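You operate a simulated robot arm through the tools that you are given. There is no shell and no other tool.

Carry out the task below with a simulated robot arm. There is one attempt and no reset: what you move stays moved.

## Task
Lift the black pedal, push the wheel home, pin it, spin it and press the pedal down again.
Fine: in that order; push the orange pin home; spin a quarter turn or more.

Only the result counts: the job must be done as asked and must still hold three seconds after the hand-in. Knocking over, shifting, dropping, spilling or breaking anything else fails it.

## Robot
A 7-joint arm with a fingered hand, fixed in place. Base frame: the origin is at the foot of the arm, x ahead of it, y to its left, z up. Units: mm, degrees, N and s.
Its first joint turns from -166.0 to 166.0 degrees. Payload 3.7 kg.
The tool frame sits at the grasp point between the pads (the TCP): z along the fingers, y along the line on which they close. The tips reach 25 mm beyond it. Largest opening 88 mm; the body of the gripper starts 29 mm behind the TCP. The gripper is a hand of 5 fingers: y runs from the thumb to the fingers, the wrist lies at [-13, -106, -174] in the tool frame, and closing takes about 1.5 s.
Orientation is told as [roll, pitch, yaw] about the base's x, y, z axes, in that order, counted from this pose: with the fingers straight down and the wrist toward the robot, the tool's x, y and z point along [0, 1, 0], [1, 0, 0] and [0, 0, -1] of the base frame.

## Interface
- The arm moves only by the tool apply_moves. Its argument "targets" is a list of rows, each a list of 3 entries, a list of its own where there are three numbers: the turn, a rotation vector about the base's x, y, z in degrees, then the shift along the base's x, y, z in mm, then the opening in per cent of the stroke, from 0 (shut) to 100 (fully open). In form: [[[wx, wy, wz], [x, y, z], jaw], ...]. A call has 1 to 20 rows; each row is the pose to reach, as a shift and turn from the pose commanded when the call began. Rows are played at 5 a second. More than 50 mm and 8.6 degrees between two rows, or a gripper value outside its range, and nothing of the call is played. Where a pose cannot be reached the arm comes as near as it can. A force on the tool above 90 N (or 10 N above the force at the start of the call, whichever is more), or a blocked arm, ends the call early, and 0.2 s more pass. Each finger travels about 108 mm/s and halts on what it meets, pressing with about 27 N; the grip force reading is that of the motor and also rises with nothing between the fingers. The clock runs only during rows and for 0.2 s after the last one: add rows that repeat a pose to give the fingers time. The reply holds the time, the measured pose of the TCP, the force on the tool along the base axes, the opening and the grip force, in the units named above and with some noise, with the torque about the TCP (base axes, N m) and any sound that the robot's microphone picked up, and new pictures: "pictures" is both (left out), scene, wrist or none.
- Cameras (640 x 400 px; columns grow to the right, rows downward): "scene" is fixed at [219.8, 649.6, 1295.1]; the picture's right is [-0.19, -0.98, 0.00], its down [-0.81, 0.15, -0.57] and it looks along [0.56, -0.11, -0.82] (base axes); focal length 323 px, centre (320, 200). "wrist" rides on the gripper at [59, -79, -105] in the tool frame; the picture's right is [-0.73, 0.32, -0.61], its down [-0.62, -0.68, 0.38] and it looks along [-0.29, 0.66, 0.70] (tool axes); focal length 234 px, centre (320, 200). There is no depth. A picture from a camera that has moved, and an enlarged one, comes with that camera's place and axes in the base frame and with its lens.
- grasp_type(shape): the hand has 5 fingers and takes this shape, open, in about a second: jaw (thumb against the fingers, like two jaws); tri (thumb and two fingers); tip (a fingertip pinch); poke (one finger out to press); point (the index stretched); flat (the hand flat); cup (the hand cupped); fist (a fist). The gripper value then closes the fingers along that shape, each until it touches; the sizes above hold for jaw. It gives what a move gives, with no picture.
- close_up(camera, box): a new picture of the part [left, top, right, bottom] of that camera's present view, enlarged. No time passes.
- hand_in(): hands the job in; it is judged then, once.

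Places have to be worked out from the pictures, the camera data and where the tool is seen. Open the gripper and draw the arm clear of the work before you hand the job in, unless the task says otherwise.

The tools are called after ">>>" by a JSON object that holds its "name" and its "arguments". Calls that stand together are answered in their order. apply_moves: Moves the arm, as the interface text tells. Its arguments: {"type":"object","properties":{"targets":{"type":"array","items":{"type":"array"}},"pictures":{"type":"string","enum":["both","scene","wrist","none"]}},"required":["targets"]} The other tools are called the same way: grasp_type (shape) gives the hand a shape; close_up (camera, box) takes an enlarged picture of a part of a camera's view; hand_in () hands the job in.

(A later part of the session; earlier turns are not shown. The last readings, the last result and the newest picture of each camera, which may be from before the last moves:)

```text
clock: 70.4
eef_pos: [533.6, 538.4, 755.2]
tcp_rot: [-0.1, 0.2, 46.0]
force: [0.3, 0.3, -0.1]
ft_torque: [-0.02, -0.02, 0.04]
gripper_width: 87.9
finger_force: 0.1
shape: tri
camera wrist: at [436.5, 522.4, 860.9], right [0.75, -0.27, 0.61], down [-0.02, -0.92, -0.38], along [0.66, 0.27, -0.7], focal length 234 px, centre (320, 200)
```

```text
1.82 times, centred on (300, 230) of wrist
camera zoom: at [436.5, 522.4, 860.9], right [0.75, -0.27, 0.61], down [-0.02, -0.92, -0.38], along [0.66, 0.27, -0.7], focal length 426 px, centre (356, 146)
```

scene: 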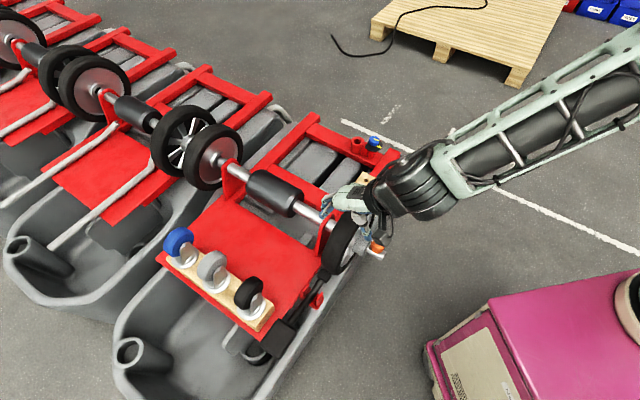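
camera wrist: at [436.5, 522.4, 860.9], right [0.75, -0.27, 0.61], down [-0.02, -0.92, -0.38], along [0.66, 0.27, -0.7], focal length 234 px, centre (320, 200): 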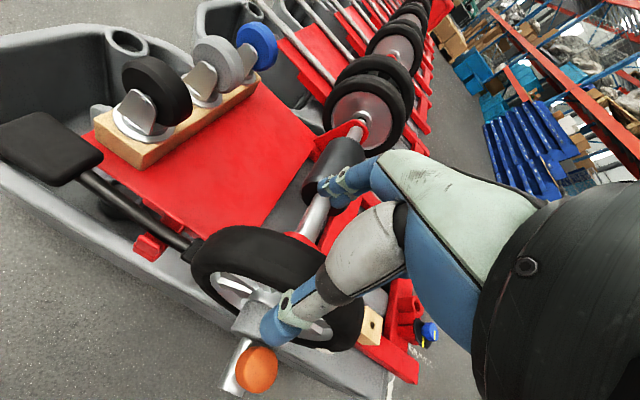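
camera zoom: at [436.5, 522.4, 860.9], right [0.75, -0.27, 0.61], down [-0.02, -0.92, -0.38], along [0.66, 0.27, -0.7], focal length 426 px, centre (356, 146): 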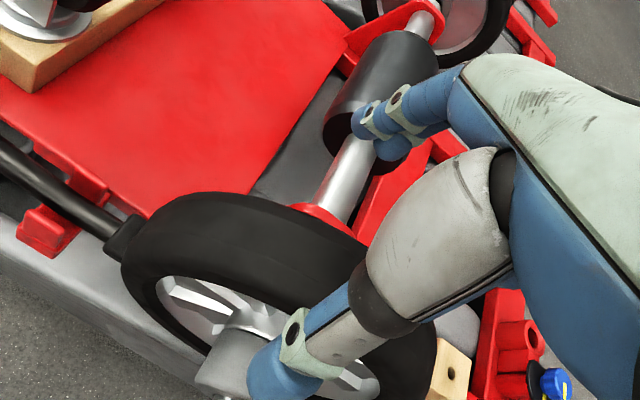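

The geometry projects as planned (TCP will land on the rear-top of the tyre). I descend so that thumb and fingers straddle the tyre at TCP height 680.

>>> {"name": "apply_moves", "arguments": {"targets": [[[0, 0, 0], [0, 0, -18], 100], [[0, 0, 0], [0, 0, -36], 100], [[0, 0, 0], [0, 0, -54], 100], [[0, 0, 0], [0, 0, -66], 100], [[0, 0, 0], [0, 0, -75], 100], [[0, 0, 0], [0, 0, -75], 100]], "pictures": "none"}}

>>> {"name": "close_up", "arguments": {"camera": "scene", "box": [290, 160, 430, 290]}}

>>> {"name": "close_up", "arguments": {"camera": "wrist", "box": [180, 120, 420, 340]}}

```text
clock: 71.8
eef_pos: [532.7, 541.8, 685.7]
tcp_rot: [0.1, -0.4, 46.3]
force: [-8.2, 12.1, 48.1]
ft_torque: [-0.33, -1.62, 0.34]
gripper_width: 87.9
finger_force: 0.0
shape: tri
```

```text
3.08 times, centred on (360, 225) of scene
camera zoom: at [219.8, 649.6, 1295.1], right [-0.19, -0.98, 0.0], down [-0.81, 0.15, -0.57], along [0.56, -0.11, -0.82], focal length 995 px, centre (197, 123)
```

zoom: 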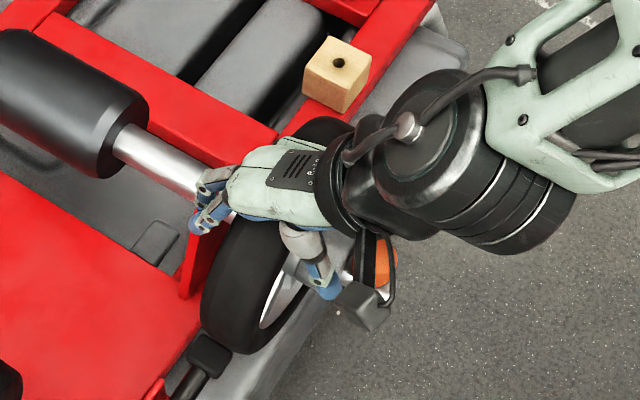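

```text
1.82 times, centred on (300, 230) of wrist
camera zoom: at [434.6, 525.1, 790.3], right [0.75, -0.27, 0.61], down [-0.02, -0.92, -0.39], along [0.67, 0.28, -0.69], focal length 426 px, centre (356, 146)
```

zoom: 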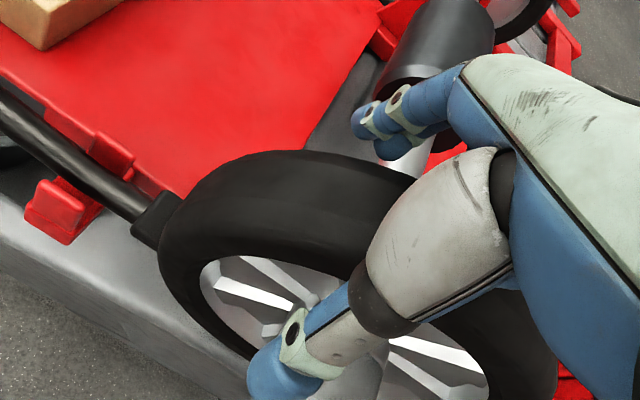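

The curled fingers met the tyre's top (48 N at z 686). I raise 14 mm to relieve it and then close on the tyre side walls.

>>> {"name": "apply_moves", "arguments": {"targets": [[[0, 0, 0], [0, 0, 8], 100], [[0, 0, 0], [0, 0, 14], 100], [[0, 0, 0], [0, 0, 14], 100]], "pictures": "none"}}

>>> {"name": "apply_moves", "arguments": {"targets": [[[0, 0, 0], [0, 0, 0], 85], [[0, 0, 0], [0, 0, 0], 70], [[0, 0, 0], [0, 0, 0], 55], [[0, 0, 0], [0, 0, 0], 40], [[0, 0, 0], [0, 0, 0], 30], [[0, 0, 0], [0, 0, 0], 25], [[0, 0, 0], [0, 0, 0], 25]], "pictures": "none"}}

>>> {"name": "close_up", "arguments": {"camera": "scene", "box": [290, 160, 430, 290]}}

>>> {"name": "close_up", "arguments": {"camera": "wrist", "box": [180, 120, 420, 340]}}

```text
clock: 72.6
eef_pos: [534.7, 536.5, 693.8]
tcp_rot: [-0.1, 0.1, 45.9]
force: [-0.6, 0.0, 0.4]
ft_torque: [-0.02, 0.01, -0.02]
gripper_width: 87.8
finger_force: 0.1
shape: tri
```

```text
clock: 74.2
eef_pos: [533.8, 538.3, 694.7]
tcp_rot: [-0.1, 0.1, 46.1]
force: [0.2, -0.5, -0.7]
ft_torque: [-0.02, -0.01, 0.03]
gripper_width: 39.6
finger_force: 26.9
shape: tri
```

```text
3.08 times, centred on (360, 225) of scene
camera zoom: at [219.8, 649.6, 1295.1], right [-0.19, -0.98, 0.0], down [-0.81, 0.15, -0.57], along [0.56, -0.11, -0.82], focal length 995 px, centre (197, 123)
```

zoom: 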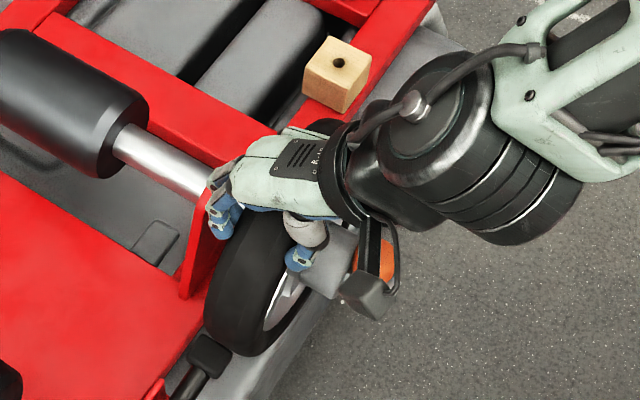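

```text
1.82 times, centred on (300, 230) of wrist
camera zoom: at [436.4, 523.3, 799.9], right [0.75, -0.27, 0.61], down [-0.02, -0.92, -0.38], along [0.66, 0.27, -0.7], focal length 426 px, centre (356, 146)
```

zoom: 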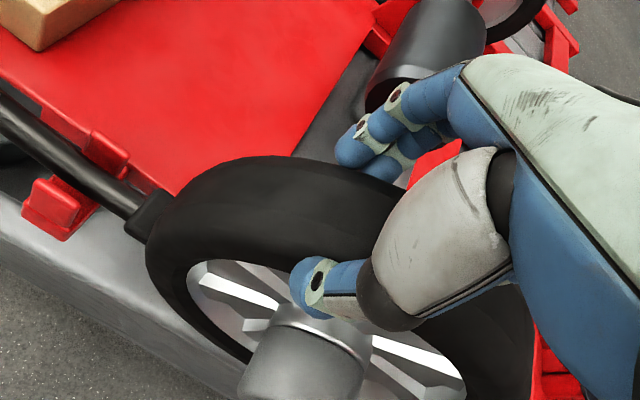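

The tyre is gripped (39.6 mm reading, 27 N). I now swing the grip along the wheel's arc over the top, from f = -50 to +50 mm (about 70 deg).

>>> {"name": "apply_moves", "arguments": {"targets": [[[0, 0, 0], [7.1, -7, 5.9], 25], [[0, 0, 0], [14.3, -14, 10.3], 25], [[0, 0, 0], [21.4, -21, 13.3], 25], [[0, 0, 0], [28.6, -28, 15], 25], [[0, 0, 0], [35.7, -35, 15.6], 25], [[0, 0, 0], [42.8, -42, 15], 25], [[0, 0, 0], [50, -49, 13.3], 25], [[0, 0, 0], [57.1, -56, 10.3], 25], [[0, 0, 0], [64.3, -63, 5.9], 25], [[0, 0, 0], [71.4, -70, 0], 25], [[0, 0, 0], [71.4, -70, 0], 25]], "pictures": "both"}}

>>> {"name": "close_up", "arguments": {"camera": "scene", "box": [290, 160, 430, 290]}}

>>> {"name": "close_up", "arguments": {"camera": "wrist", "box": [140, 120, 420, 360]}}

```text
clock: 76.6
eef_pos: [606.3, 468.6, 696.1]
tcp_rot: [-0.1, 0.0, 46.2]
force: [4.1, 4.3, 8.4]
ft_torque: [0.38, 0.05, 0.06]
gripper_width: 40.1
finger_force: 27.2
shape: tri
camera wrist: at [508.8, 453.2, 800.8], right [0.75, -0.27, 0.61], down [-0.02, -0.92, -0.38], along [0.66, 0.27, -0.7], focal length 234 px, centre (320, 200)
```

scene: 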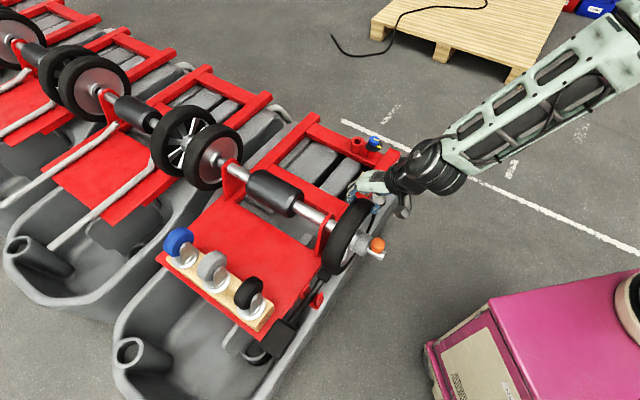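
wrist: 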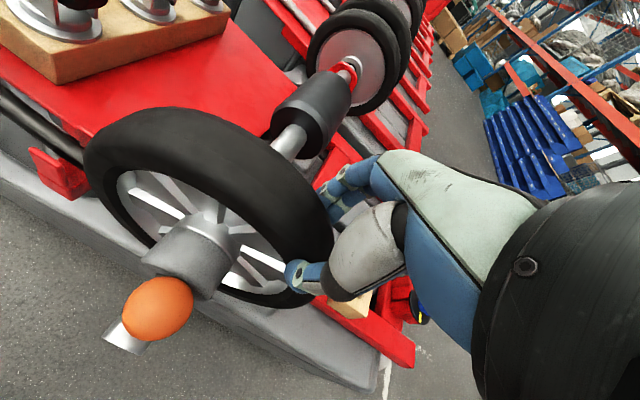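

```text
3.08 times, centred on (360, 225) of scene
camera zoom: at [219.8, 649.6, 1295.1], right [-0.19, -0.98, 0.0], down [-0.81, 0.15, -0.57], along [0.56, -0.11, -0.82], focal length 995 px, centre (197, 123)
```

zoom: 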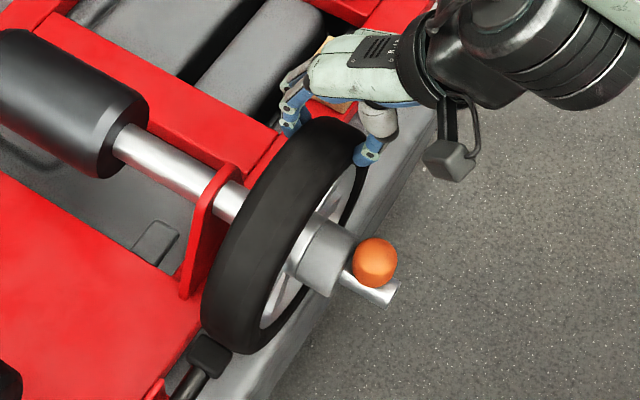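

```text
1.67 times, centred on (280, 240) of wrist
camera zoom: at [508.8, 453.2, 800.8], right [0.75, -0.27, 0.61], down [-0.02, -0.92, -0.38], along [0.66, 0.27, -0.7], focal length 390 px, centre (387, 133)
```

zoom: 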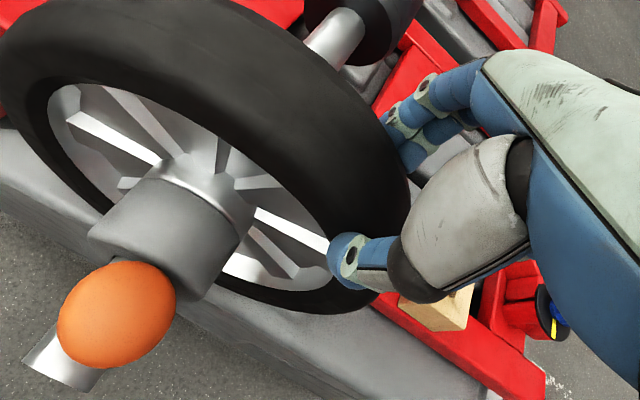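

The white mark has left the front, so the wheel turned with the grip. I release, lift and look at the wheel to measure the rotation.

>>> {"name": "apply_moves", "arguments": {"targets": [[[0, 0, 0], [0, 0, 0], 50], [[0, 0, 0], [0, 0, 0], 75], [[0, 0, 0], [0, 0, 0], 90], [[0, 0, 0], [0, 0, 0], 90], [[0, 0, 0], [0, 0, 20], 90], [[0, 0, 0], [-10, -10, 55], 90], [[0, 0, 0], [-40, -40, 80], 90], [[0, 0, 0], [-75, -70, 90], 90], [[0, 0, 0], [-110, -100, 90], 90], [[0, 0, 0], [-110, -100, 90], 90]], "pictures": "both"}}

>>> {"name": "close_up", "arguments": {"camera": "wrist", "box": [160, 60, 400, 280]}}

>>> {"name": "close_up", "arguments": {"camera": "scene", "box": [290, 180, 430, 300]}}

```text
clock: 78.8
eef_pos: [494.9, 367.7, 786.6]
tcp_rot: [0.0, 0.2, 46.0]
force: [-0.3, 0.0, -0.1]
ft_torque: [-0.01, 0.01, 0.01]
gripper_width: 78.9
finger_force: 0.1
shape: tri
camera wrist: at [397.3, 352.4, 891.2], right [0.75, -0.27, 0.61], down [-0.02, -0.92, -0.38], along [0.66, 0.27, -0.7], focal length 234 px, centre (320, 200)
```

scene: 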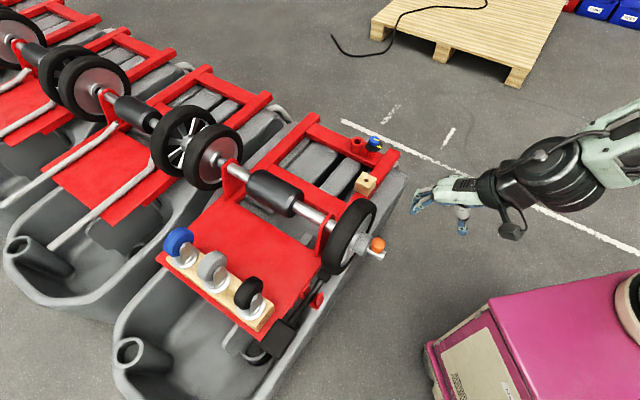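
wrist: 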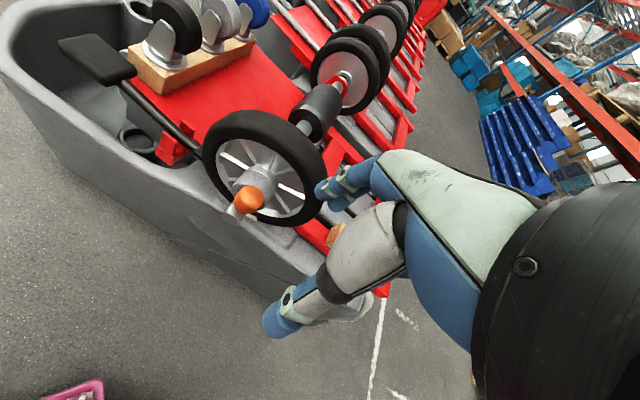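

```text
1.82 times, centred on (280, 170) of wrist
camera zoom: at [397.3, 352.4, 891.2], right [0.75, -0.27, 0.61], down [-0.02, -0.92, -0.38], along [0.66, 0.27, -0.7], focal length 426 px, centre (393, 254)
```

zoom: 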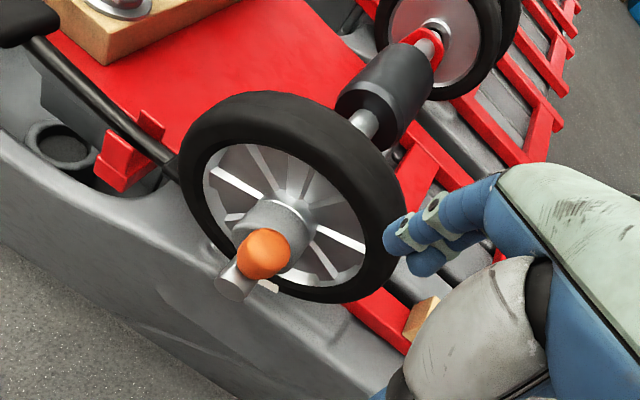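

```text
3.33 times, centred on (360, 240) of scene
camera zoom: at [219.8, 649.6, 1295.1], right [-0.19, -0.98, 0.0], down [-0.81, 0.15, -0.57], along [0.56, -0.11, -0.82], focal length 1078 px, centre (187, 67)
```

zoom: 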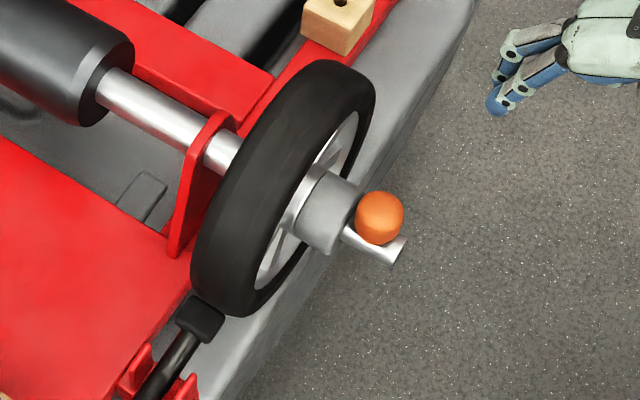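

The white mark moved from the front to near the bottom: about 70 deg of rotation. I repeat the stroke for a total of about 140 deg: back above the rear-top of the tyre and down to the same grip height.

>>> {"name": "apply_moves", "arguments": {"targets": [[[0, 0, 0], [10, 43, 0], 100], [[0, 0, 0], [20, 86, 0], 100], [[0, 0, 0], [30, 130, 0], 100], [[0, 0, 0], [38.6, 170, -5], 100], [[0, 0, 0], [38.6, 170, -30], 100], [[0, 0, 0], [38.6, 170, -55], 100], [[0, 0, 0], [38.6, 170, -78], 100], [[0, 0, 0], [38.6, 170, -92], 100], [[0, 0, 0], [38.6, 170, -92], 100]], "pictures": "none"}}

>>> {"name": "apply_moves", "arguments": {"targets": [[[0, 0, 0], [0, 0, 0], 85], [[0, 0, 0], [0, 0, 0], 70], [[0, 0, 0], [0, 0, 0], 55], [[0, 0, 0], [0, 0, 0], 40], [[0, 0, 0], [0, 0, 0], 30], [[0, 0, 0], [0, 0, 0], 25], [[0, 0, 0], [0, 0, 0], 25]], "pictures": "none"}}

```text
clock: 80.8
eef_pos: [532.7, 539.3, 693.7]
tcp_rot: [-0.1, 0.1, 46.0]
force: [-0.6, -0.2, -0.1]
ft_torque: [0.03, -0.02, -0.01]
gripper_width: 87.8
finger_force: 0.1
shape: tri
```

```text
clock: 82.4
eef_pos: [533.3, 537.7, 694.0]
tcp_rot: [-0.1, 0.1, 46.1]
force: [1.1, 0.8, -0.9]
ft_torque: [0.03, -0.02, 0.0]
gripper_width: 40.4
finger_force: 26.7
shape: tri
```

The tyre is gripped again (40.4 mm, 27 N). I swing along the same arc.

>>> {"name": "apply_moves", "arguments": {"targets": [[[0, 0, 0], [7.1, -7, 5.9], 25], [[0, 0, 0], [14.3, -14, 10.3], 25], [[0, 0, 0], [21.4, -21, 13.3], 25], [[0, 0, 0], [28.6, -28, 15], 25], [[0, 0, 0], [35.7, -35, 15.6], 25], [[0, 0, 0], [42.8, -42, 15], 25], [[0, 0, 0], [50, -49, 13.3], 25], [[0, 0, 0], [57.1, -56, 10.3], 25], [[0, 0, 0], [64.3, -63, 5.9], 25], [[0, 0, 0], [71.4, -70, 0], 25], [[0, 0, 0], [71.4, -70, 0], 25]], "pictures": "none"}}

>>> {"name": "apply_moves", "arguments": {"targets": [[[0, 0, 0], [0, 0, 0], 50], [[0, 0, 0], [0, 0, 0], 75], [[0, 0, 0], [0, 0, 0], 90], [[0, 0, 0], [0, 0, 0], 90], [[0, 0, 0], [0, 0, 20], 90], [[0, 0, 0], [-10, -10, 55], 90], [[0, 0, 0], [-40, -40, 80], 90], [[0, 0, 0], [-75, -70, 90], 90], [[0, 0, 0], [-110, -100, 90], 90], [[0, 0, 0], [-110, -100, 90], 90]], "pictures": "both"}}

>>> {"name": "close_up", "arguments": {"camera": "wrist", "box": [160, 60, 400, 280]}}

>>> {"name": "close_up", "arguments": {"camera": "scene", "box": [290, 180, 430, 300]}}

```text
clock: 84.8
eef_pos: [605.4, 468.6, 694.7]
tcp_rot: [-0.1, 0.0, 46.1]
force: [6.8, 4.1, 9.3]
ft_torque: [0.37, 0.02, 0.06]
gripper_width: 40.8
finger_force: 26.9
shape: tri
```

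```text
clock: 87.0
eef_pos: [494.6, 367.6, 783.5]
tcp_rot: [0.0, 0.2, 46.1]
force: [-0.1, 0.6, -0.2]
ft_torque: [-0.01, -0.02, 0.01]
gripper_width: 79.3
finger_force: 0.0
shape: tri
camera wrist: at [397.3, 352.0, 887.9], right [0.75, -0.27, 0.61], down [-0.02, -0.92, -0.38], along [0.66, 0.27, -0.7], focal length 234 px, centre (320, 200)
```

scene: 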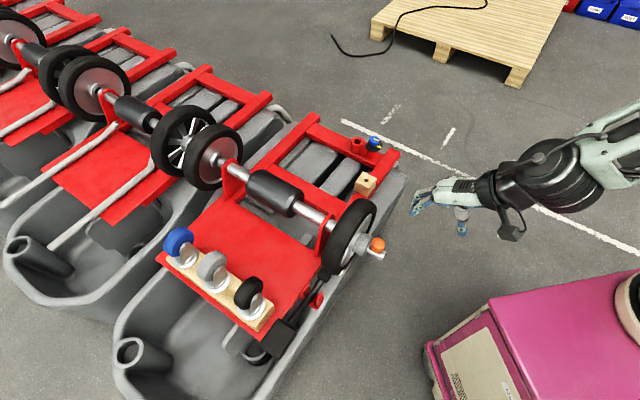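
wrist: 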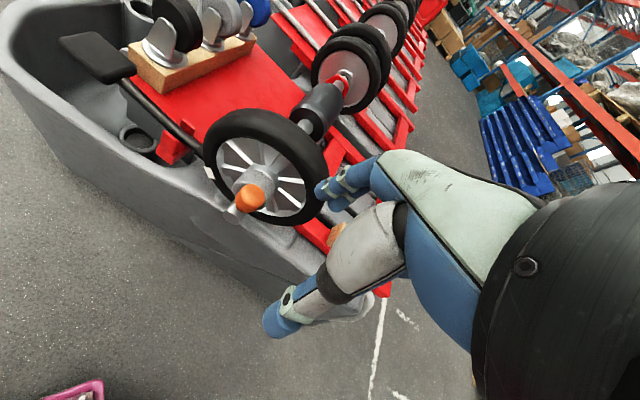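

```text
1.82 times, centred on (280, 170) of wrist
camera zoom: at [397.3, 352.0, 887.9], right [0.75, -0.27, 0.61], down [-0.02, -0.92, -0.38], along [0.66, 0.27, -0.7], focal length 426 px, centre (393, 254)
```

zoom: 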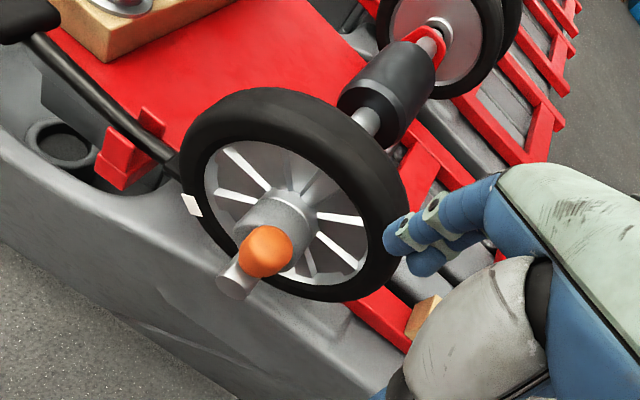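

```text
3.33 times, centred on (360, 240) of scene
camera zoom: at [219.8, 649.6, 1295.1], right [-0.19, -0.98, 0.0], down [-0.81, 0.15, -0.57], along [0.56, -0.11, -0.82], focal length 1078 px, centre (187, 67)
```

zoom: 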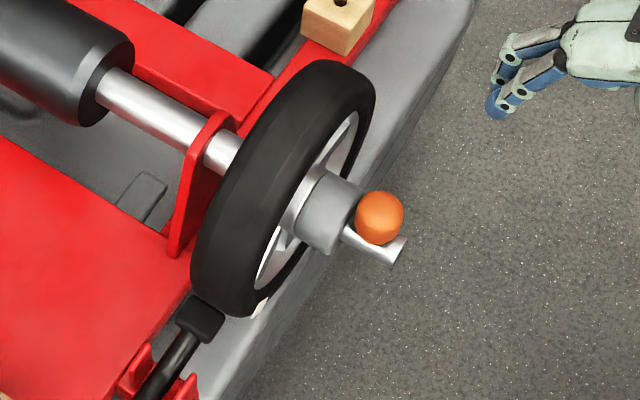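

The mark is now at the rear: about 140 deg of rotation in total, pin and wheel still in place. Last is the pedal: I enlarge the raised pad in both views to locate it.

>>> {"name": "close_up", "arguments": {"camera": "scene", "box": [230, 270, 350, 380]}}

>>> {"name": "close_up", "arguments": {"camera": "wrist", "box": [40, 20, 220, 180]}}

```text
3.64 times, centred on (290, 325) of scene
camera zoom: at [219.8, 649.6, 1295.1], right [-0.19, -0.98, 0.0], down [-0.81, 0.15, -0.57], along [0.56, -0.11, -0.82], focal length 1176 px, centre (429, -254)
```

zoom: 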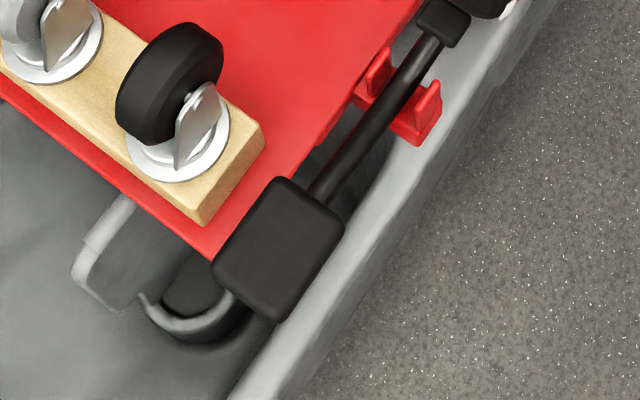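

```text
2.50 times, centred on (130, 100) of wrist
camera zoom: at [397.3, 352.0, 887.9], right [0.75, -0.27, 0.61], down [-0.02, -0.92, -0.38], along [0.66, 0.27, -0.7], focal length 585 px, centre (795, 450)
```

zoom: 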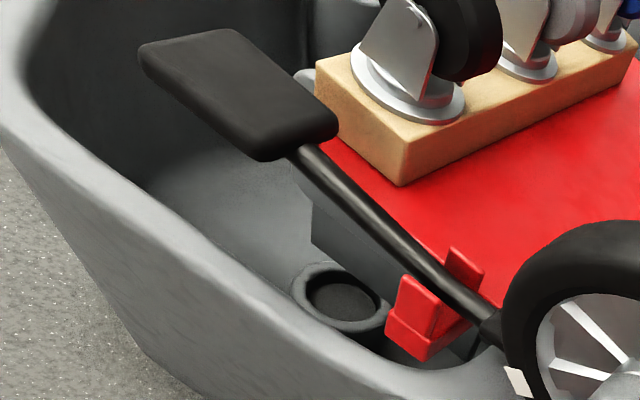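

The raised pad's top centre is at about (383, 703, 565). I make a fist and carry it high over to a point above the pad.

>>> {"name": "grasp_type", "arguments": {"shape": "fist"}}

>>> {"name": "apply_moves", "arguments": {"targets": [[[0, 0, 0], [-20, 35, 5], 0], [[0, 0, 0], [-42, 75, 10], 0], [[0, 0, 0], [-62, 118, 10], 0], [[0, 0, 0], [-80, 162, 5], 0], [[0, 0, 0], [-95, 206, 0], 0], [[0, 0, 0], [-107, 250, -15], 0], [[0, 0, 0], [-114, 293, -40], 0], [[0, 0, 0], [-118, 329, -65], 0], [[0, 0, 0], [-118, 329, -85], 0], [[0, 0, 0], [-118, 329, -85], 0]], "pictures": "both"}}

>>> {"name": "close_up", "arguments": {"camera": "scene", "box": [230, 250, 370, 380]}}

>>> {"name": "close_up", "arguments": {"camera": "wrist", "box": [160, 100, 440, 340]}}

```text
clock: 87.9
eef_pos: [494.6, 366.7, 782.5]
tcp_rot: [-0.1, 0.1, 46.1]
force: [0.6, 0.4, -0.4]
ft_torque: [0.0, -0.01, 0.0]
gripper_width: 0.0
finger_force: 0.1
shape: fist
```

```text
refused: row 7 steps farther than a row can; nothing moved
```

```text
3.08 times, centred on (300, 315) of scene
camera zoom: at [219.8, 649.6, 1295.1], right [-0.19, -0.98, 0.0], down [-0.81, 0.15, -0.57], along [0.56, -0.11, -0.82], focal length 995 px, centre (382, -154)
```

zoom: 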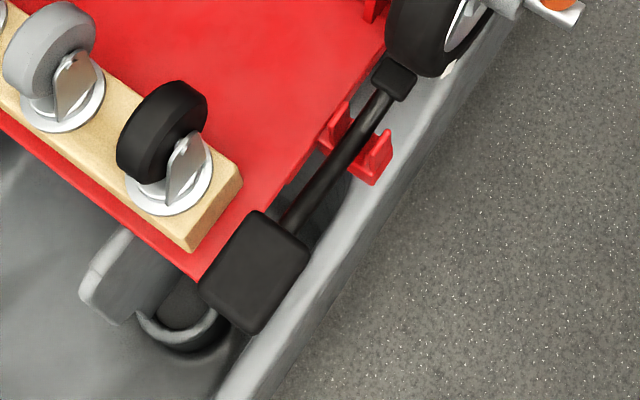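

```text
1.67 times, centred on (300, 220) of wrist
camera zoom: at [397.5, 352.2, 887.9], right [0.75, -0.27, 0.61], down [-0.02, -0.92, -0.38], along [0.66, 0.27, -0.7], focal length 390 px, centre (353, 167)
```

zoom: 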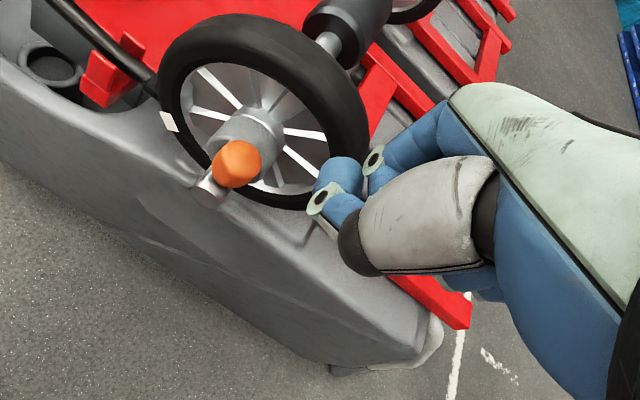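

One row's step was too long so nothing moved; I resend the transfer with shorter steps.

>>> {"name": "apply_moves", "arguments": {"targets": [[[0, 0, 0], [-18, 32, 5], 0], [[0, 0, 0], [-36, 65, 10], 0], [[0, 0, 0], [-54, 100, 10], 0], [[0, 0, 0], [-70, 136, 8], 0], [[0, 0, 0], [-84, 172, 4], 0], [[0, 0, 0], [-95, 208, 0], 0], [[0, 0, 0], [-104, 243, -12], 0], [[0, 0, 0], [-111, 276, -28], 0], [[0, 0, 0], [-116, 305, -48], 0], [[0, 0, 0], [-118, 329, -68], 0], [[0, 0, 0], [-118, 329, -85], 0], [[0, 0, 0], [-118, 329, -85], 0]], "pictures": "both"}}

>>> {"name": "close_up", "arguments": {"camera": "scene", "box": [230, 250, 370, 380]}}

>>> {"name": "close_up", "arguments": {"camera": "wrist", "box": [160, 100, 440, 340]}}

```text
clock: 90.5
eef_pos: [375.9, 698.0, 698.3]
tcp_rot: [0.0, 0.1, 46.2]
force: [-0.2, -0.3, 0.6]
ft_torque: [-0.01, -0.04, 0.02]
gripper_width: 0.0
finger_force: 0.1
shape: fist
camera wrist: at [278.9, 682.5, 802.9], right [0.75, -0.27, 0.61], down [-0.02, -0.92, -0.38], along [0.66, 0.27, -0.7], focal length 234 px, centre (320, 200)
```

scene: 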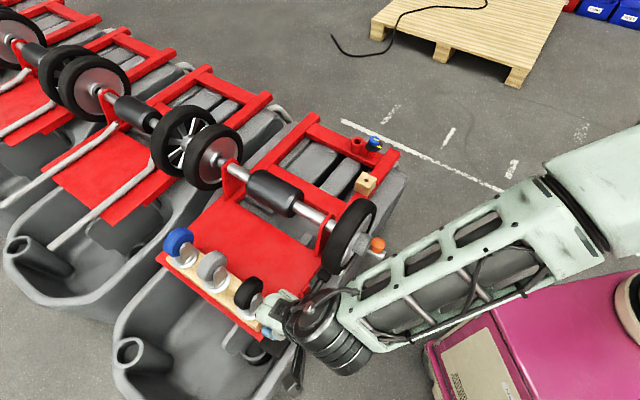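
wrist: 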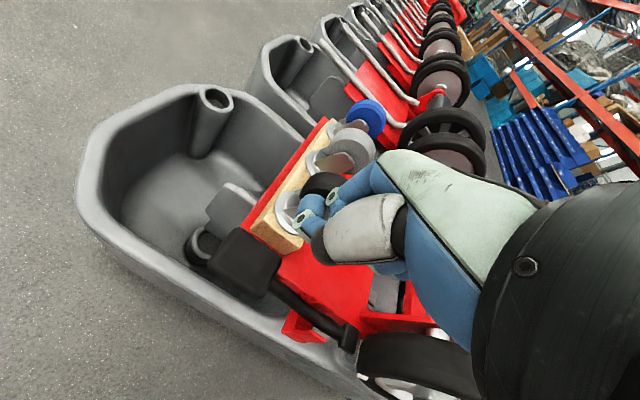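

```text
3.08 times, centred on (300, 315) of scene
camera zoom: at [219.8, 649.6, 1295.1], right [-0.19, -0.98, 0.0], down [-0.81, 0.15, -0.57], along [0.56, -0.11, -0.82], focal length 995 px, centre (382, -154)
```

zoom: 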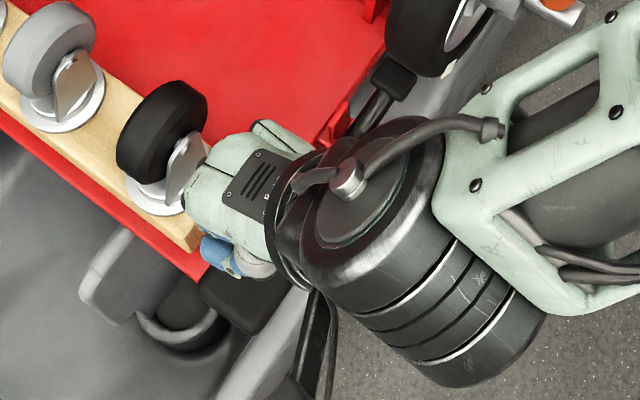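

```text
1.67 times, centred on (300, 220) of wrist
camera zoom: at [278.9, 682.5, 802.9], right [0.75, -0.27, 0.61], down [-0.02, -0.92, -0.38], along [0.66, 0.27, -0.7], focal length 390 px, centre (353, 167)
```

zoom: 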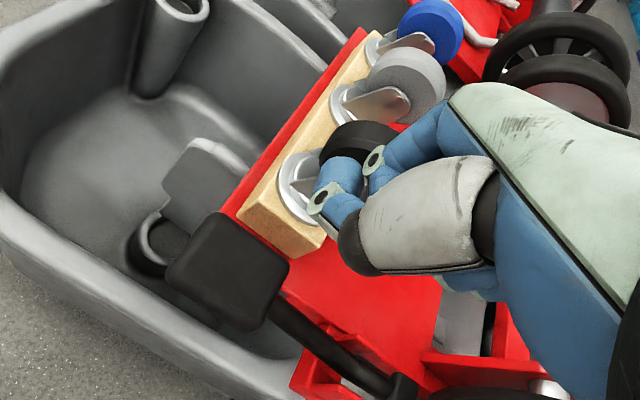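

The fist is over the pad (pad centre about (381, 707)), clear of the wooden block and caster. I descend towards it, then press slowly.

>>> {"name": "apply_moves", "arguments": {"targets": [[[0, 0, 0], [-1, 1, -25], 0], [[0, 0, 0], [-1, 1, -50], 0], [[0, 0, 0], [-1, 1, -75], 0], [[0, 0, 0], [-1, 1, -95], 0], [[0, 0, 0], [-1, 1, -110], 0], [[0, 0, 0], [-1, 1, -118], 0], [[0, 0, 0], [-1, 1, -118], 0]], "pictures": "none"}}

>>> {"name": "close_up", "arguments": {"camera": "wrist", "box": [160, 100, 440, 340]}}

>>> {"name": "close_up", "arguments": {"camera": "scene", "box": [230, 250, 370, 380]}}

```text
clock: 92.1
eef_pos: [376.3, 698.5, 579.8]
tcp_rot: [-0.1, 0.1, 46.1]
force: [-0.1, -0.5, 0.5]
ft_torque: [0.0, -0.04, 0.02]
gripper_width: 0.1
finger_force: 0.2
shape: fist
```

```text
1.67 times, centred on (300, 220) of wrist
camera zoom: at [278.2, 683.5, 684.9], right [0.75, -0.27, 0.61], down [-0.02, -0.92, -0.38], along [0.66, 0.27, -0.7], focal length 390 px, centre (353, 167)
```

zoom: 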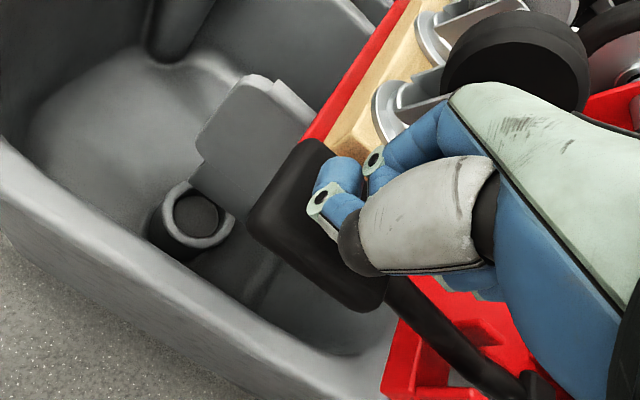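

```text
3.08 times, centred on (300, 315) of scene
camera zoom: at [219.8, 649.6, 1295.1], right [-0.19, -0.98, 0.0], down [-0.81, 0.15, -0.57], along [0.56, -0.11, -0.82], focal length 995 px, centre (382, -154)
```

zoom: 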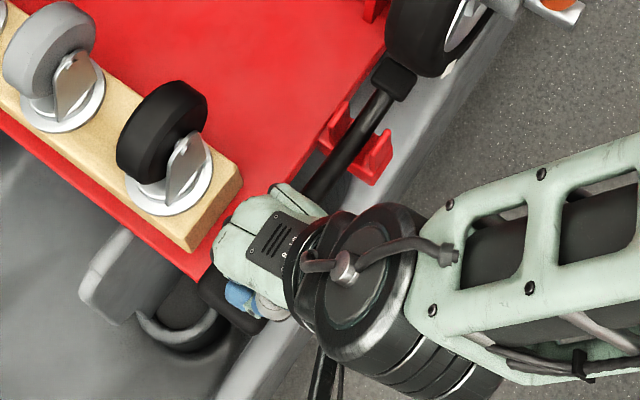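

No contact yet. I shift 10 mm outboard for more room to the wooden block and press down in small steps.

>>> {"name": "apply_moves", "arguments": {"targets": [[[0, 0, 0], [-6, -6, 0], 0], [[0, 0, 0], [-6, -6, -5], 0], [[0, 0, 0], [-6, -6, -10], 0], [[0, 0, 0], [-6, -6, -15], 0], [[0, 0, 0], [-6, -6, -20], 0], [[0, 0, 0], [-6, -6, -25], 0], [[0, 0, 0], [-6, -6, -30], 0], [[0, 0, 0], [-6, -6, -30], 0]], "pictures": "none"}}

>>> {"name": "close_up", "arguments": {"camera": "wrist", "box": [160, 100, 440, 340]}}

>>> {"name": "close_up", "arguments": {"camera": "scene", "box": [230, 250, 370, 380]}}

```text
clock: 93.9
eef_pos: [370.2, 691.6, 549.8]
tcp_rot: [-0.1, 0.0, 46.1]
force: [-0.9, -0.2, 0.3]
ft_torque: [0.03, -0.01, 0.02]
gripper_width: 0.1
finger_force: 0.0
shape: fist
```

```text
1.67 times, centred on (300, 220) of wrist
camera zoom: at [272.3, 677.5, 655.1], right [0.75, -0.27, 0.61], down [-0.02, -0.92, -0.38], along [0.66, 0.27, -0.7], focal length 390 px, centre (353, 167)
```

zoom: 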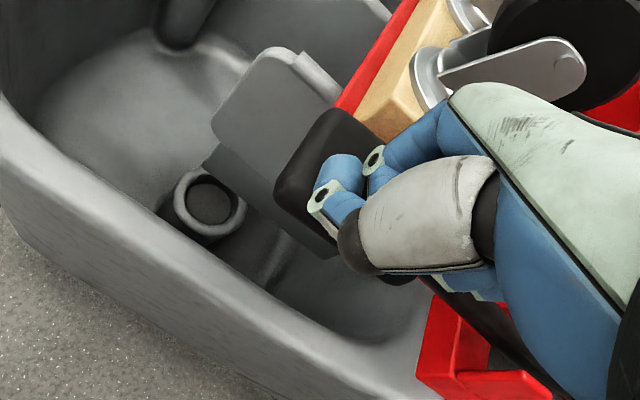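

```text
3.08 times, centred on (300, 315) of scene
camera zoom: at [219.8, 649.6, 1295.1], right [-0.19, -0.98, 0.0], down [-0.81, 0.15, -0.57], along [0.56, -0.11, -0.82], focal length 995 px, centre (382, -154)
```

zoom: 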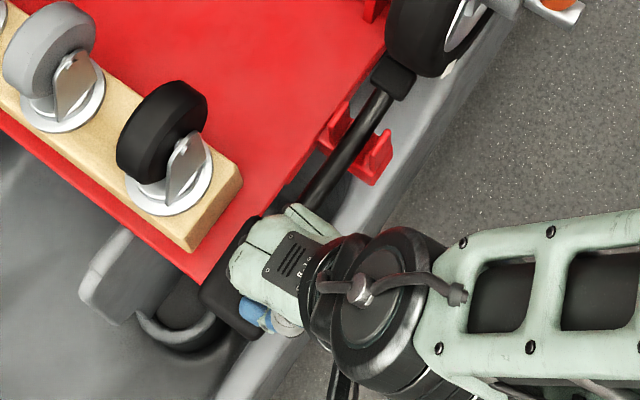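

Contact is just about to start (force still near zero). I continue pressing down in 4 mm steps.

>>> {"name": "apply_moves", "arguments": {"targets": [[[0, 0, 0], [0, 0, -4], 0], [[0, 0, 0], [0, 0, -8], 0], [[0, 0, 0], [0, 0, -12], 0], [[0, 0, 0], [0, 0, -16], 0], [[0, 0, 0], [0, 0, -20], 0], [[0, 0, 0], [0, 0, -20], 0]], "pictures": "none"}}

>>> {"name": "close_up", "arguments": {"camera": "wrist", "box": [160, 100, 440, 340]}}

>>> {"name": "close_up", "arguments": {"camera": "scene", "box": [230, 250, 370, 380]}}

```text
clock: 95.3
eef_pos: [370.2, 691.6, 529.5]
tcp_rot: [-0.1, 0.0, 46.2]
force: [-1.2, 0.4, 1.1]
ft_torque: [0.04, 0.01, 0.03]
gripper_width: 0.1
finger_force: 0.0
shape: fist
```

```text
1.67 times, centred on (300, 220) of wrist
camera zoom: at [272.5, 677.3, 635.1], right [0.75, -0.27, 0.61], down [-0.02, -0.92, -0.38], along [0.66, 0.27, -0.7], focal length 390 px, centre (353, 167)
```

zoom: 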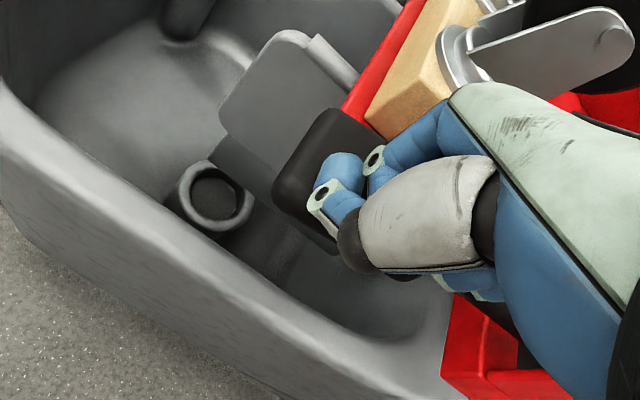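

```text
3.08 times, centred on (300, 315) of scene
camera zoom: at [219.8, 649.6, 1295.1], right [-0.19, -0.98, 0.0], down [-0.81, 0.15, -0.57], along [0.56, -0.11, -0.82], focal length 995 px, centre (382, -154)
```

zoom: 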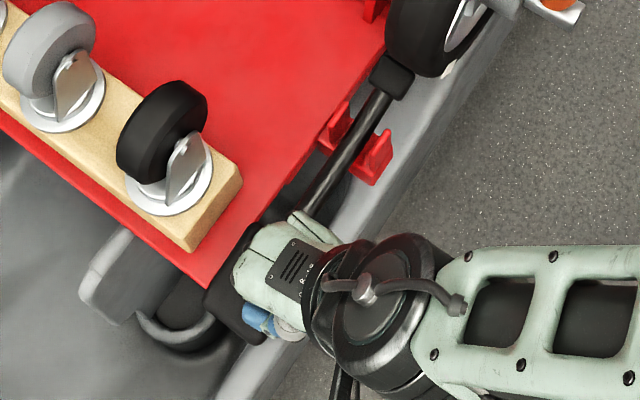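

The pad is moving down with the fist at about 1 N and the block end is rising toward the tyre. I keep pressing.

>>> {"name": "apply_moves", "arguments": {"targets": [[[0, 0, 0], [0, 0, -4], 0], [[0, 0, 0], [0, 0, -8], 0], [[0, 0, 0], [0, 0, -12], 0], [[0, 0, 0], [0, 0, -15], 0], [[0, 0, 0], [0, 0, -18], 0], [[0, 0, 0], [0, 0, -18], 0]], "pictures": "none"}}

>>> {"name": "close_up", "arguments": {"camera": "wrist", "box": [160, 100, 440, 340]}}

>>> {"name": "close_up", "arguments": {"camera": "scene", "box": [230, 250, 370, 380]}}

```text
clock: 96.7
eef_pos: [370.4, 691.5, 512.0]
tcp_rot: [-0.1, 0.0, 46.2]
force: [0.2, -0.1, 0.6]
ft_torque: [0.0, 0.0, 0.0]
gripper_width: 0.0
finger_force: 0.0
shape: fist
```

```text
1.67 times, centred on (300, 220) of wrist
camera zoom: at [272.6, 677.3, 617.2], right [0.75, -0.27, 0.61], down [-0.02, -0.92, -0.38], along [0.66, 0.27, -0.7], focal length 390 px, centre (353, 167)
```

zoom: 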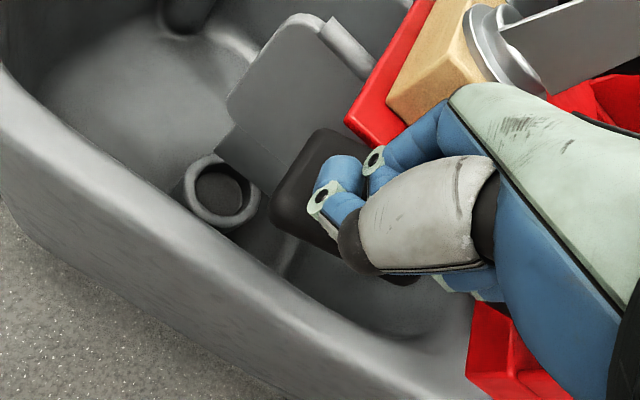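

```text
3.08 times, centred on (300, 315) of scene
camera zoom: at [219.8, 649.6, 1295.1], right [-0.19, -0.98, 0.0], down [-0.81, 0.15, -0.57], along [0.56, -0.11, -0.82], focal length 995 px, centre (382, -154)
```

zoom: 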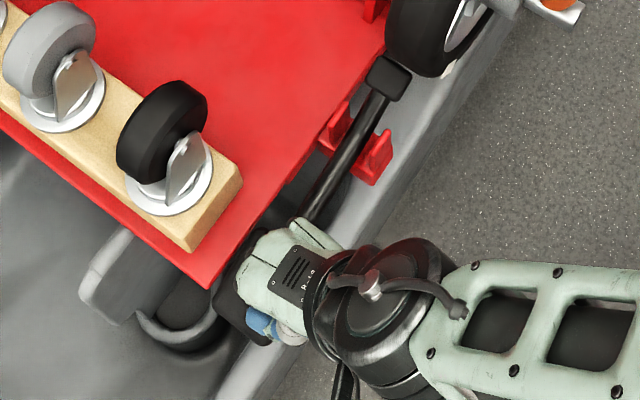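

Still moving freely. I press further in 3 mm steps until the stop is felt.

>>> {"name": "apply_moves", "arguments": {"targets": [[[0, 0, 0], [0, 0, -3], 0], [[0, 0, 0], [0, 0, -6], 0], [[0, 0, 0], [0, 0, -9], 0], [[0, 0, 0], [0, 0, -12], 0], [[0, 0, 0], [0, 0, -15], 0], [[0, 0, 0], [0, 0, -15], 0]], "pictures": "none"}}

>>> {"name": "close_up", "arguments": {"camera": "wrist", "box": [160, 100, 440, 340]}}

>>> {"name": "close_up", "arguments": {"camera": "scene", "box": [230, 250, 370, 380]}}

```text
clock: 98.1
eef_pos: [369.4, 695.6, 500.0]
tcp_rot: [0.2, -0.2, 46.2]
force: [0.2, 9.6, 40.3]
ft_torque: [-0.48, -1.11, 0.27]
gripper_width: 0.2
finger_force: 0.0
shape: fist
```

```text
1.67 times, centred on (300, 220) of wrist
camera zoom: at [271.4, 678.6, 605.5], right [0.75, -0.27, 0.61], down [-0.02, -0.92, -0.39], along [0.66, 0.28, -0.69], focal length 390 px, centre (353, 167)
```

zoom: 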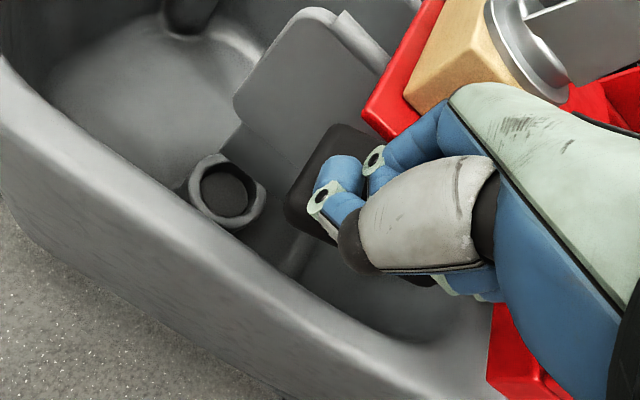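

```text
3.08 times, centred on (300, 315) of scene
camera zoom: at [219.8, 649.6, 1295.1], right [-0.19, -0.98, 0.0], down [-0.81, 0.15, -0.57], along [0.56, -0.11, -0.82], focal length 995 px, centre (382, -154)
```

zoom: 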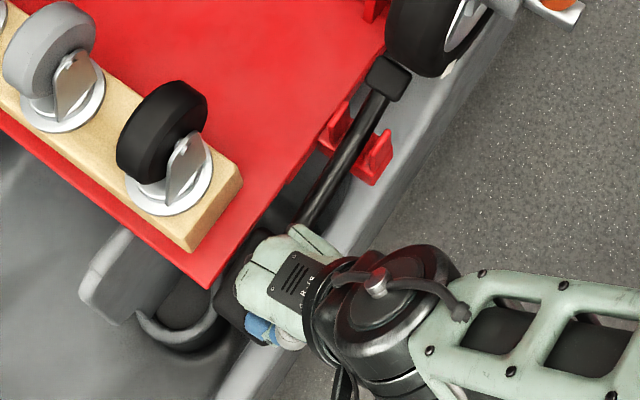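

A firm stop (40 N) with the block end back at its original place in the picture: the pedal is down. I lift the fist off and check that everything holds.

>>> {"name": "apply_moves", "arguments": {"targets": [[[0, 0, 0], [0, 0, 6], 0], [[0, 0, 0], [0, 0, 25], 0], [[0, 0, 0], [0, 0, 55], 0], [[0, 0, 0], [-5, -10, 95], 0], [[0, 0, 0], [-15, -40, 130], 0], [[0, 0, 0], [-25, -80, 155], 0], [[0, 0, 0], [-30, -125, 175], 0], [[0, 0, 0], [-30, -170, 190], 0], [[0, 0, 0], [-30, -210, 200], 0], [[0, 0, 0], [-30, -210, 200], 0]], "pictures": "both"}}

>>> {"name": "close_up", "arguments": {"camera": "scene", "box": [230, 250, 370, 380]}}

>>> {"name": "close_up", "arguments": {"camera": "wrist", "box": [60, 40, 340, 280]}}

```text
clock: 100.0
eef_pos: [468.3, 473.4, 615.5]
tcp_rot: [-9.2, 2.3, 34.5]
force: [-0.6, 0.7, -0.6]
ft_torque: [0.01, 0.01, -0.02]
gripper_width: 0.1
finger_force: 0.1
shape: fist
stopped in row 9: the arm was blocked; the commanded pose is now the measured one
camera wrist: at [363.0, 493.5, 713.0], right [0.64, -0.31, 0.7], down [-0.19, -0.95, -0.25], along [0.75, 0.03, -0.67], focal length 234 px, centre (320, 200)
```

scene: 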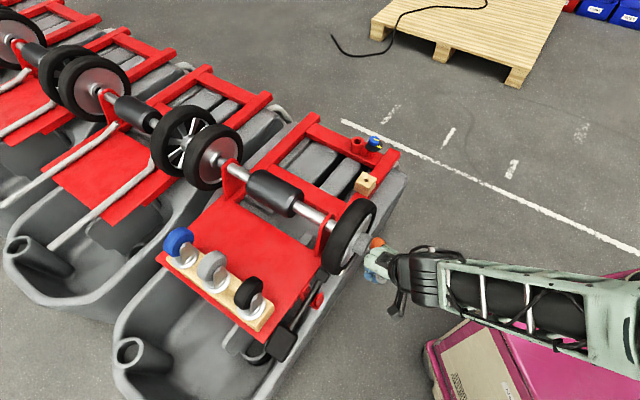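
wrist: 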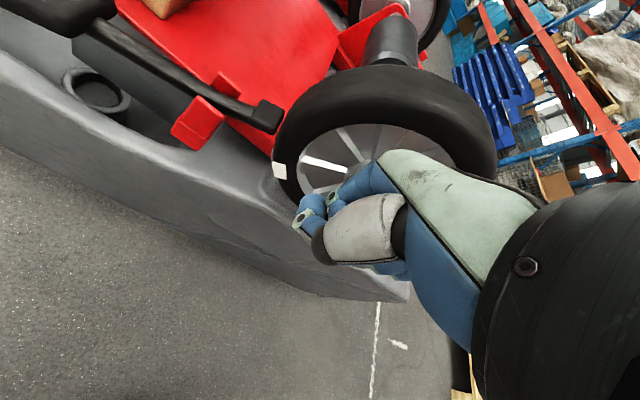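

```text
3.08 times, centred on (300, 315) of scene
camera zoom: at [219.8, 649.6, 1295.1], right [-0.19, -0.98, 0.0], down [-0.81, 0.15, -0.57], along [0.56, -0.11, -0.82], focal length 995 px, centre (382, -154)
```

zoom: 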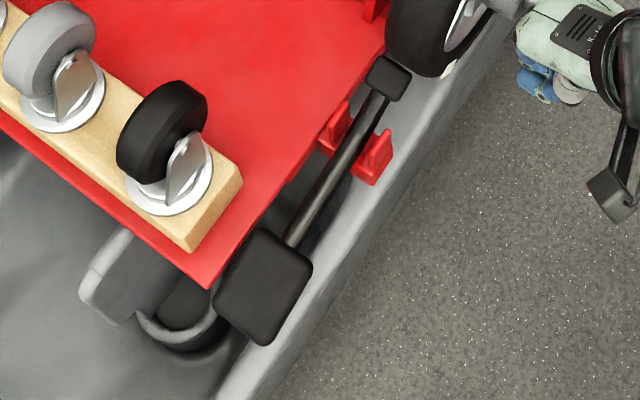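

```text
1.67 times, centred on (200, 160) of wrist
camera zoom: at [363.0, 493.5, 713.0], right [0.64, -0.31, 0.7], down [-0.19, -0.95, -0.25], along [0.75, 0.03, -0.67], focal length 390 px, centre (520, 267)
```

zoom: 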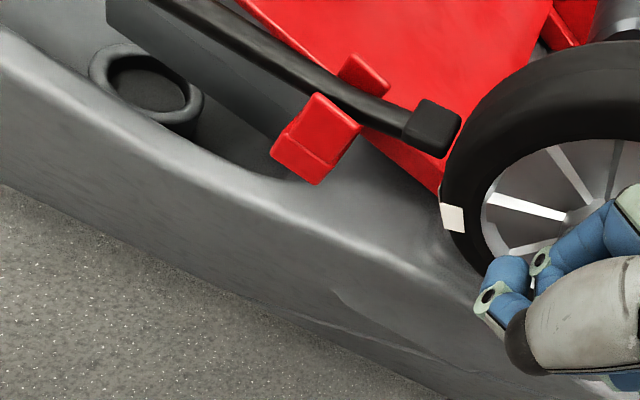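

The pedal is down and staying, but the arm took an odd path and stopped "blocked" near the hub at (468, 473, 615). Before moving I look closely at the hand, pin and hub.

>>> {"name": "close_up", "arguments": {"camera": "scene", "box": [335, 200, 425, 280]}}

>>> {"name": "close_up", "arguments": {"camera": "wrist", "box": [240, 60, 520, 300]}}

>>> {"name": "close_up", "arguments": {"camera": "scene", "box": [330, 180, 640, 380]}}

```text
5.00 times, centred on (380, 240) of scene
camera zoom: at [219.8, 649.6, 1295.1], right [-0.19, -0.98, 0.0], down [-0.81, 0.15, -0.57], along [0.56, -0.11, -0.82], focal length 1616 px, centre (20, 0)
```

zoom: 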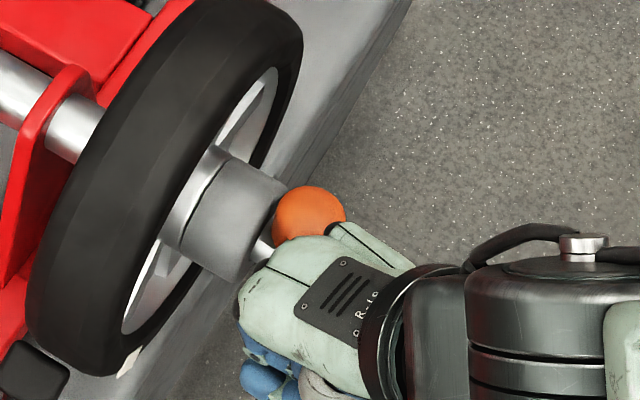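

```text
1.67 times, centred on (380, 180) of wrist
camera zoom: at [363.0, 493.5, 713.0], right [0.64, -0.31, 0.7], down [-0.19, -0.95, -0.25], along [0.75, 0.03, -0.67], focal length 390 px, centre (220, 233)
```

zoom: 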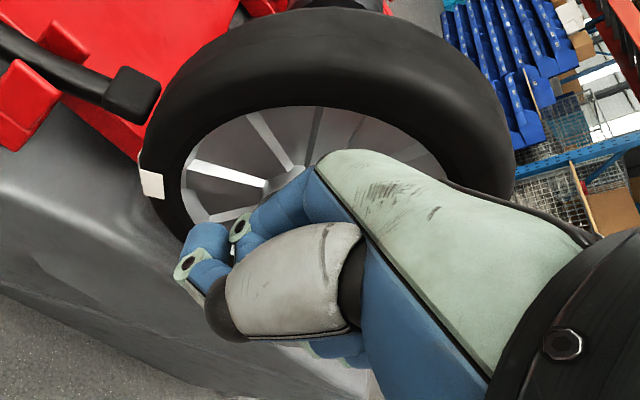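

```text
2.00 times, centred on (485, 280) of scene
camera zoom: at [219.8, 649.6, 1295.1], right [-0.19, -0.98, 0.0], down [-0.81, 0.15, -0.57], along [0.56, -0.11, -0.82], focal length 647 px, centre (-10, 40)
```

zoom: 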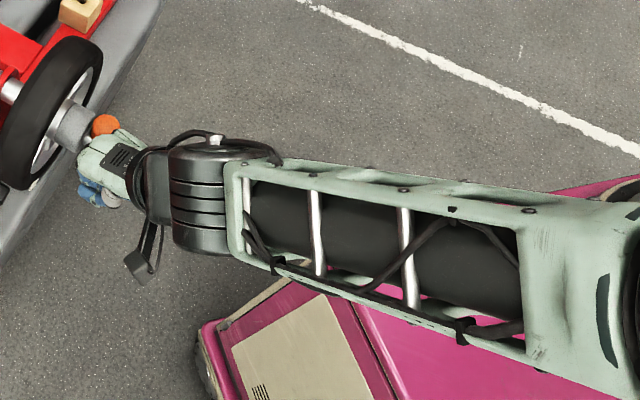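

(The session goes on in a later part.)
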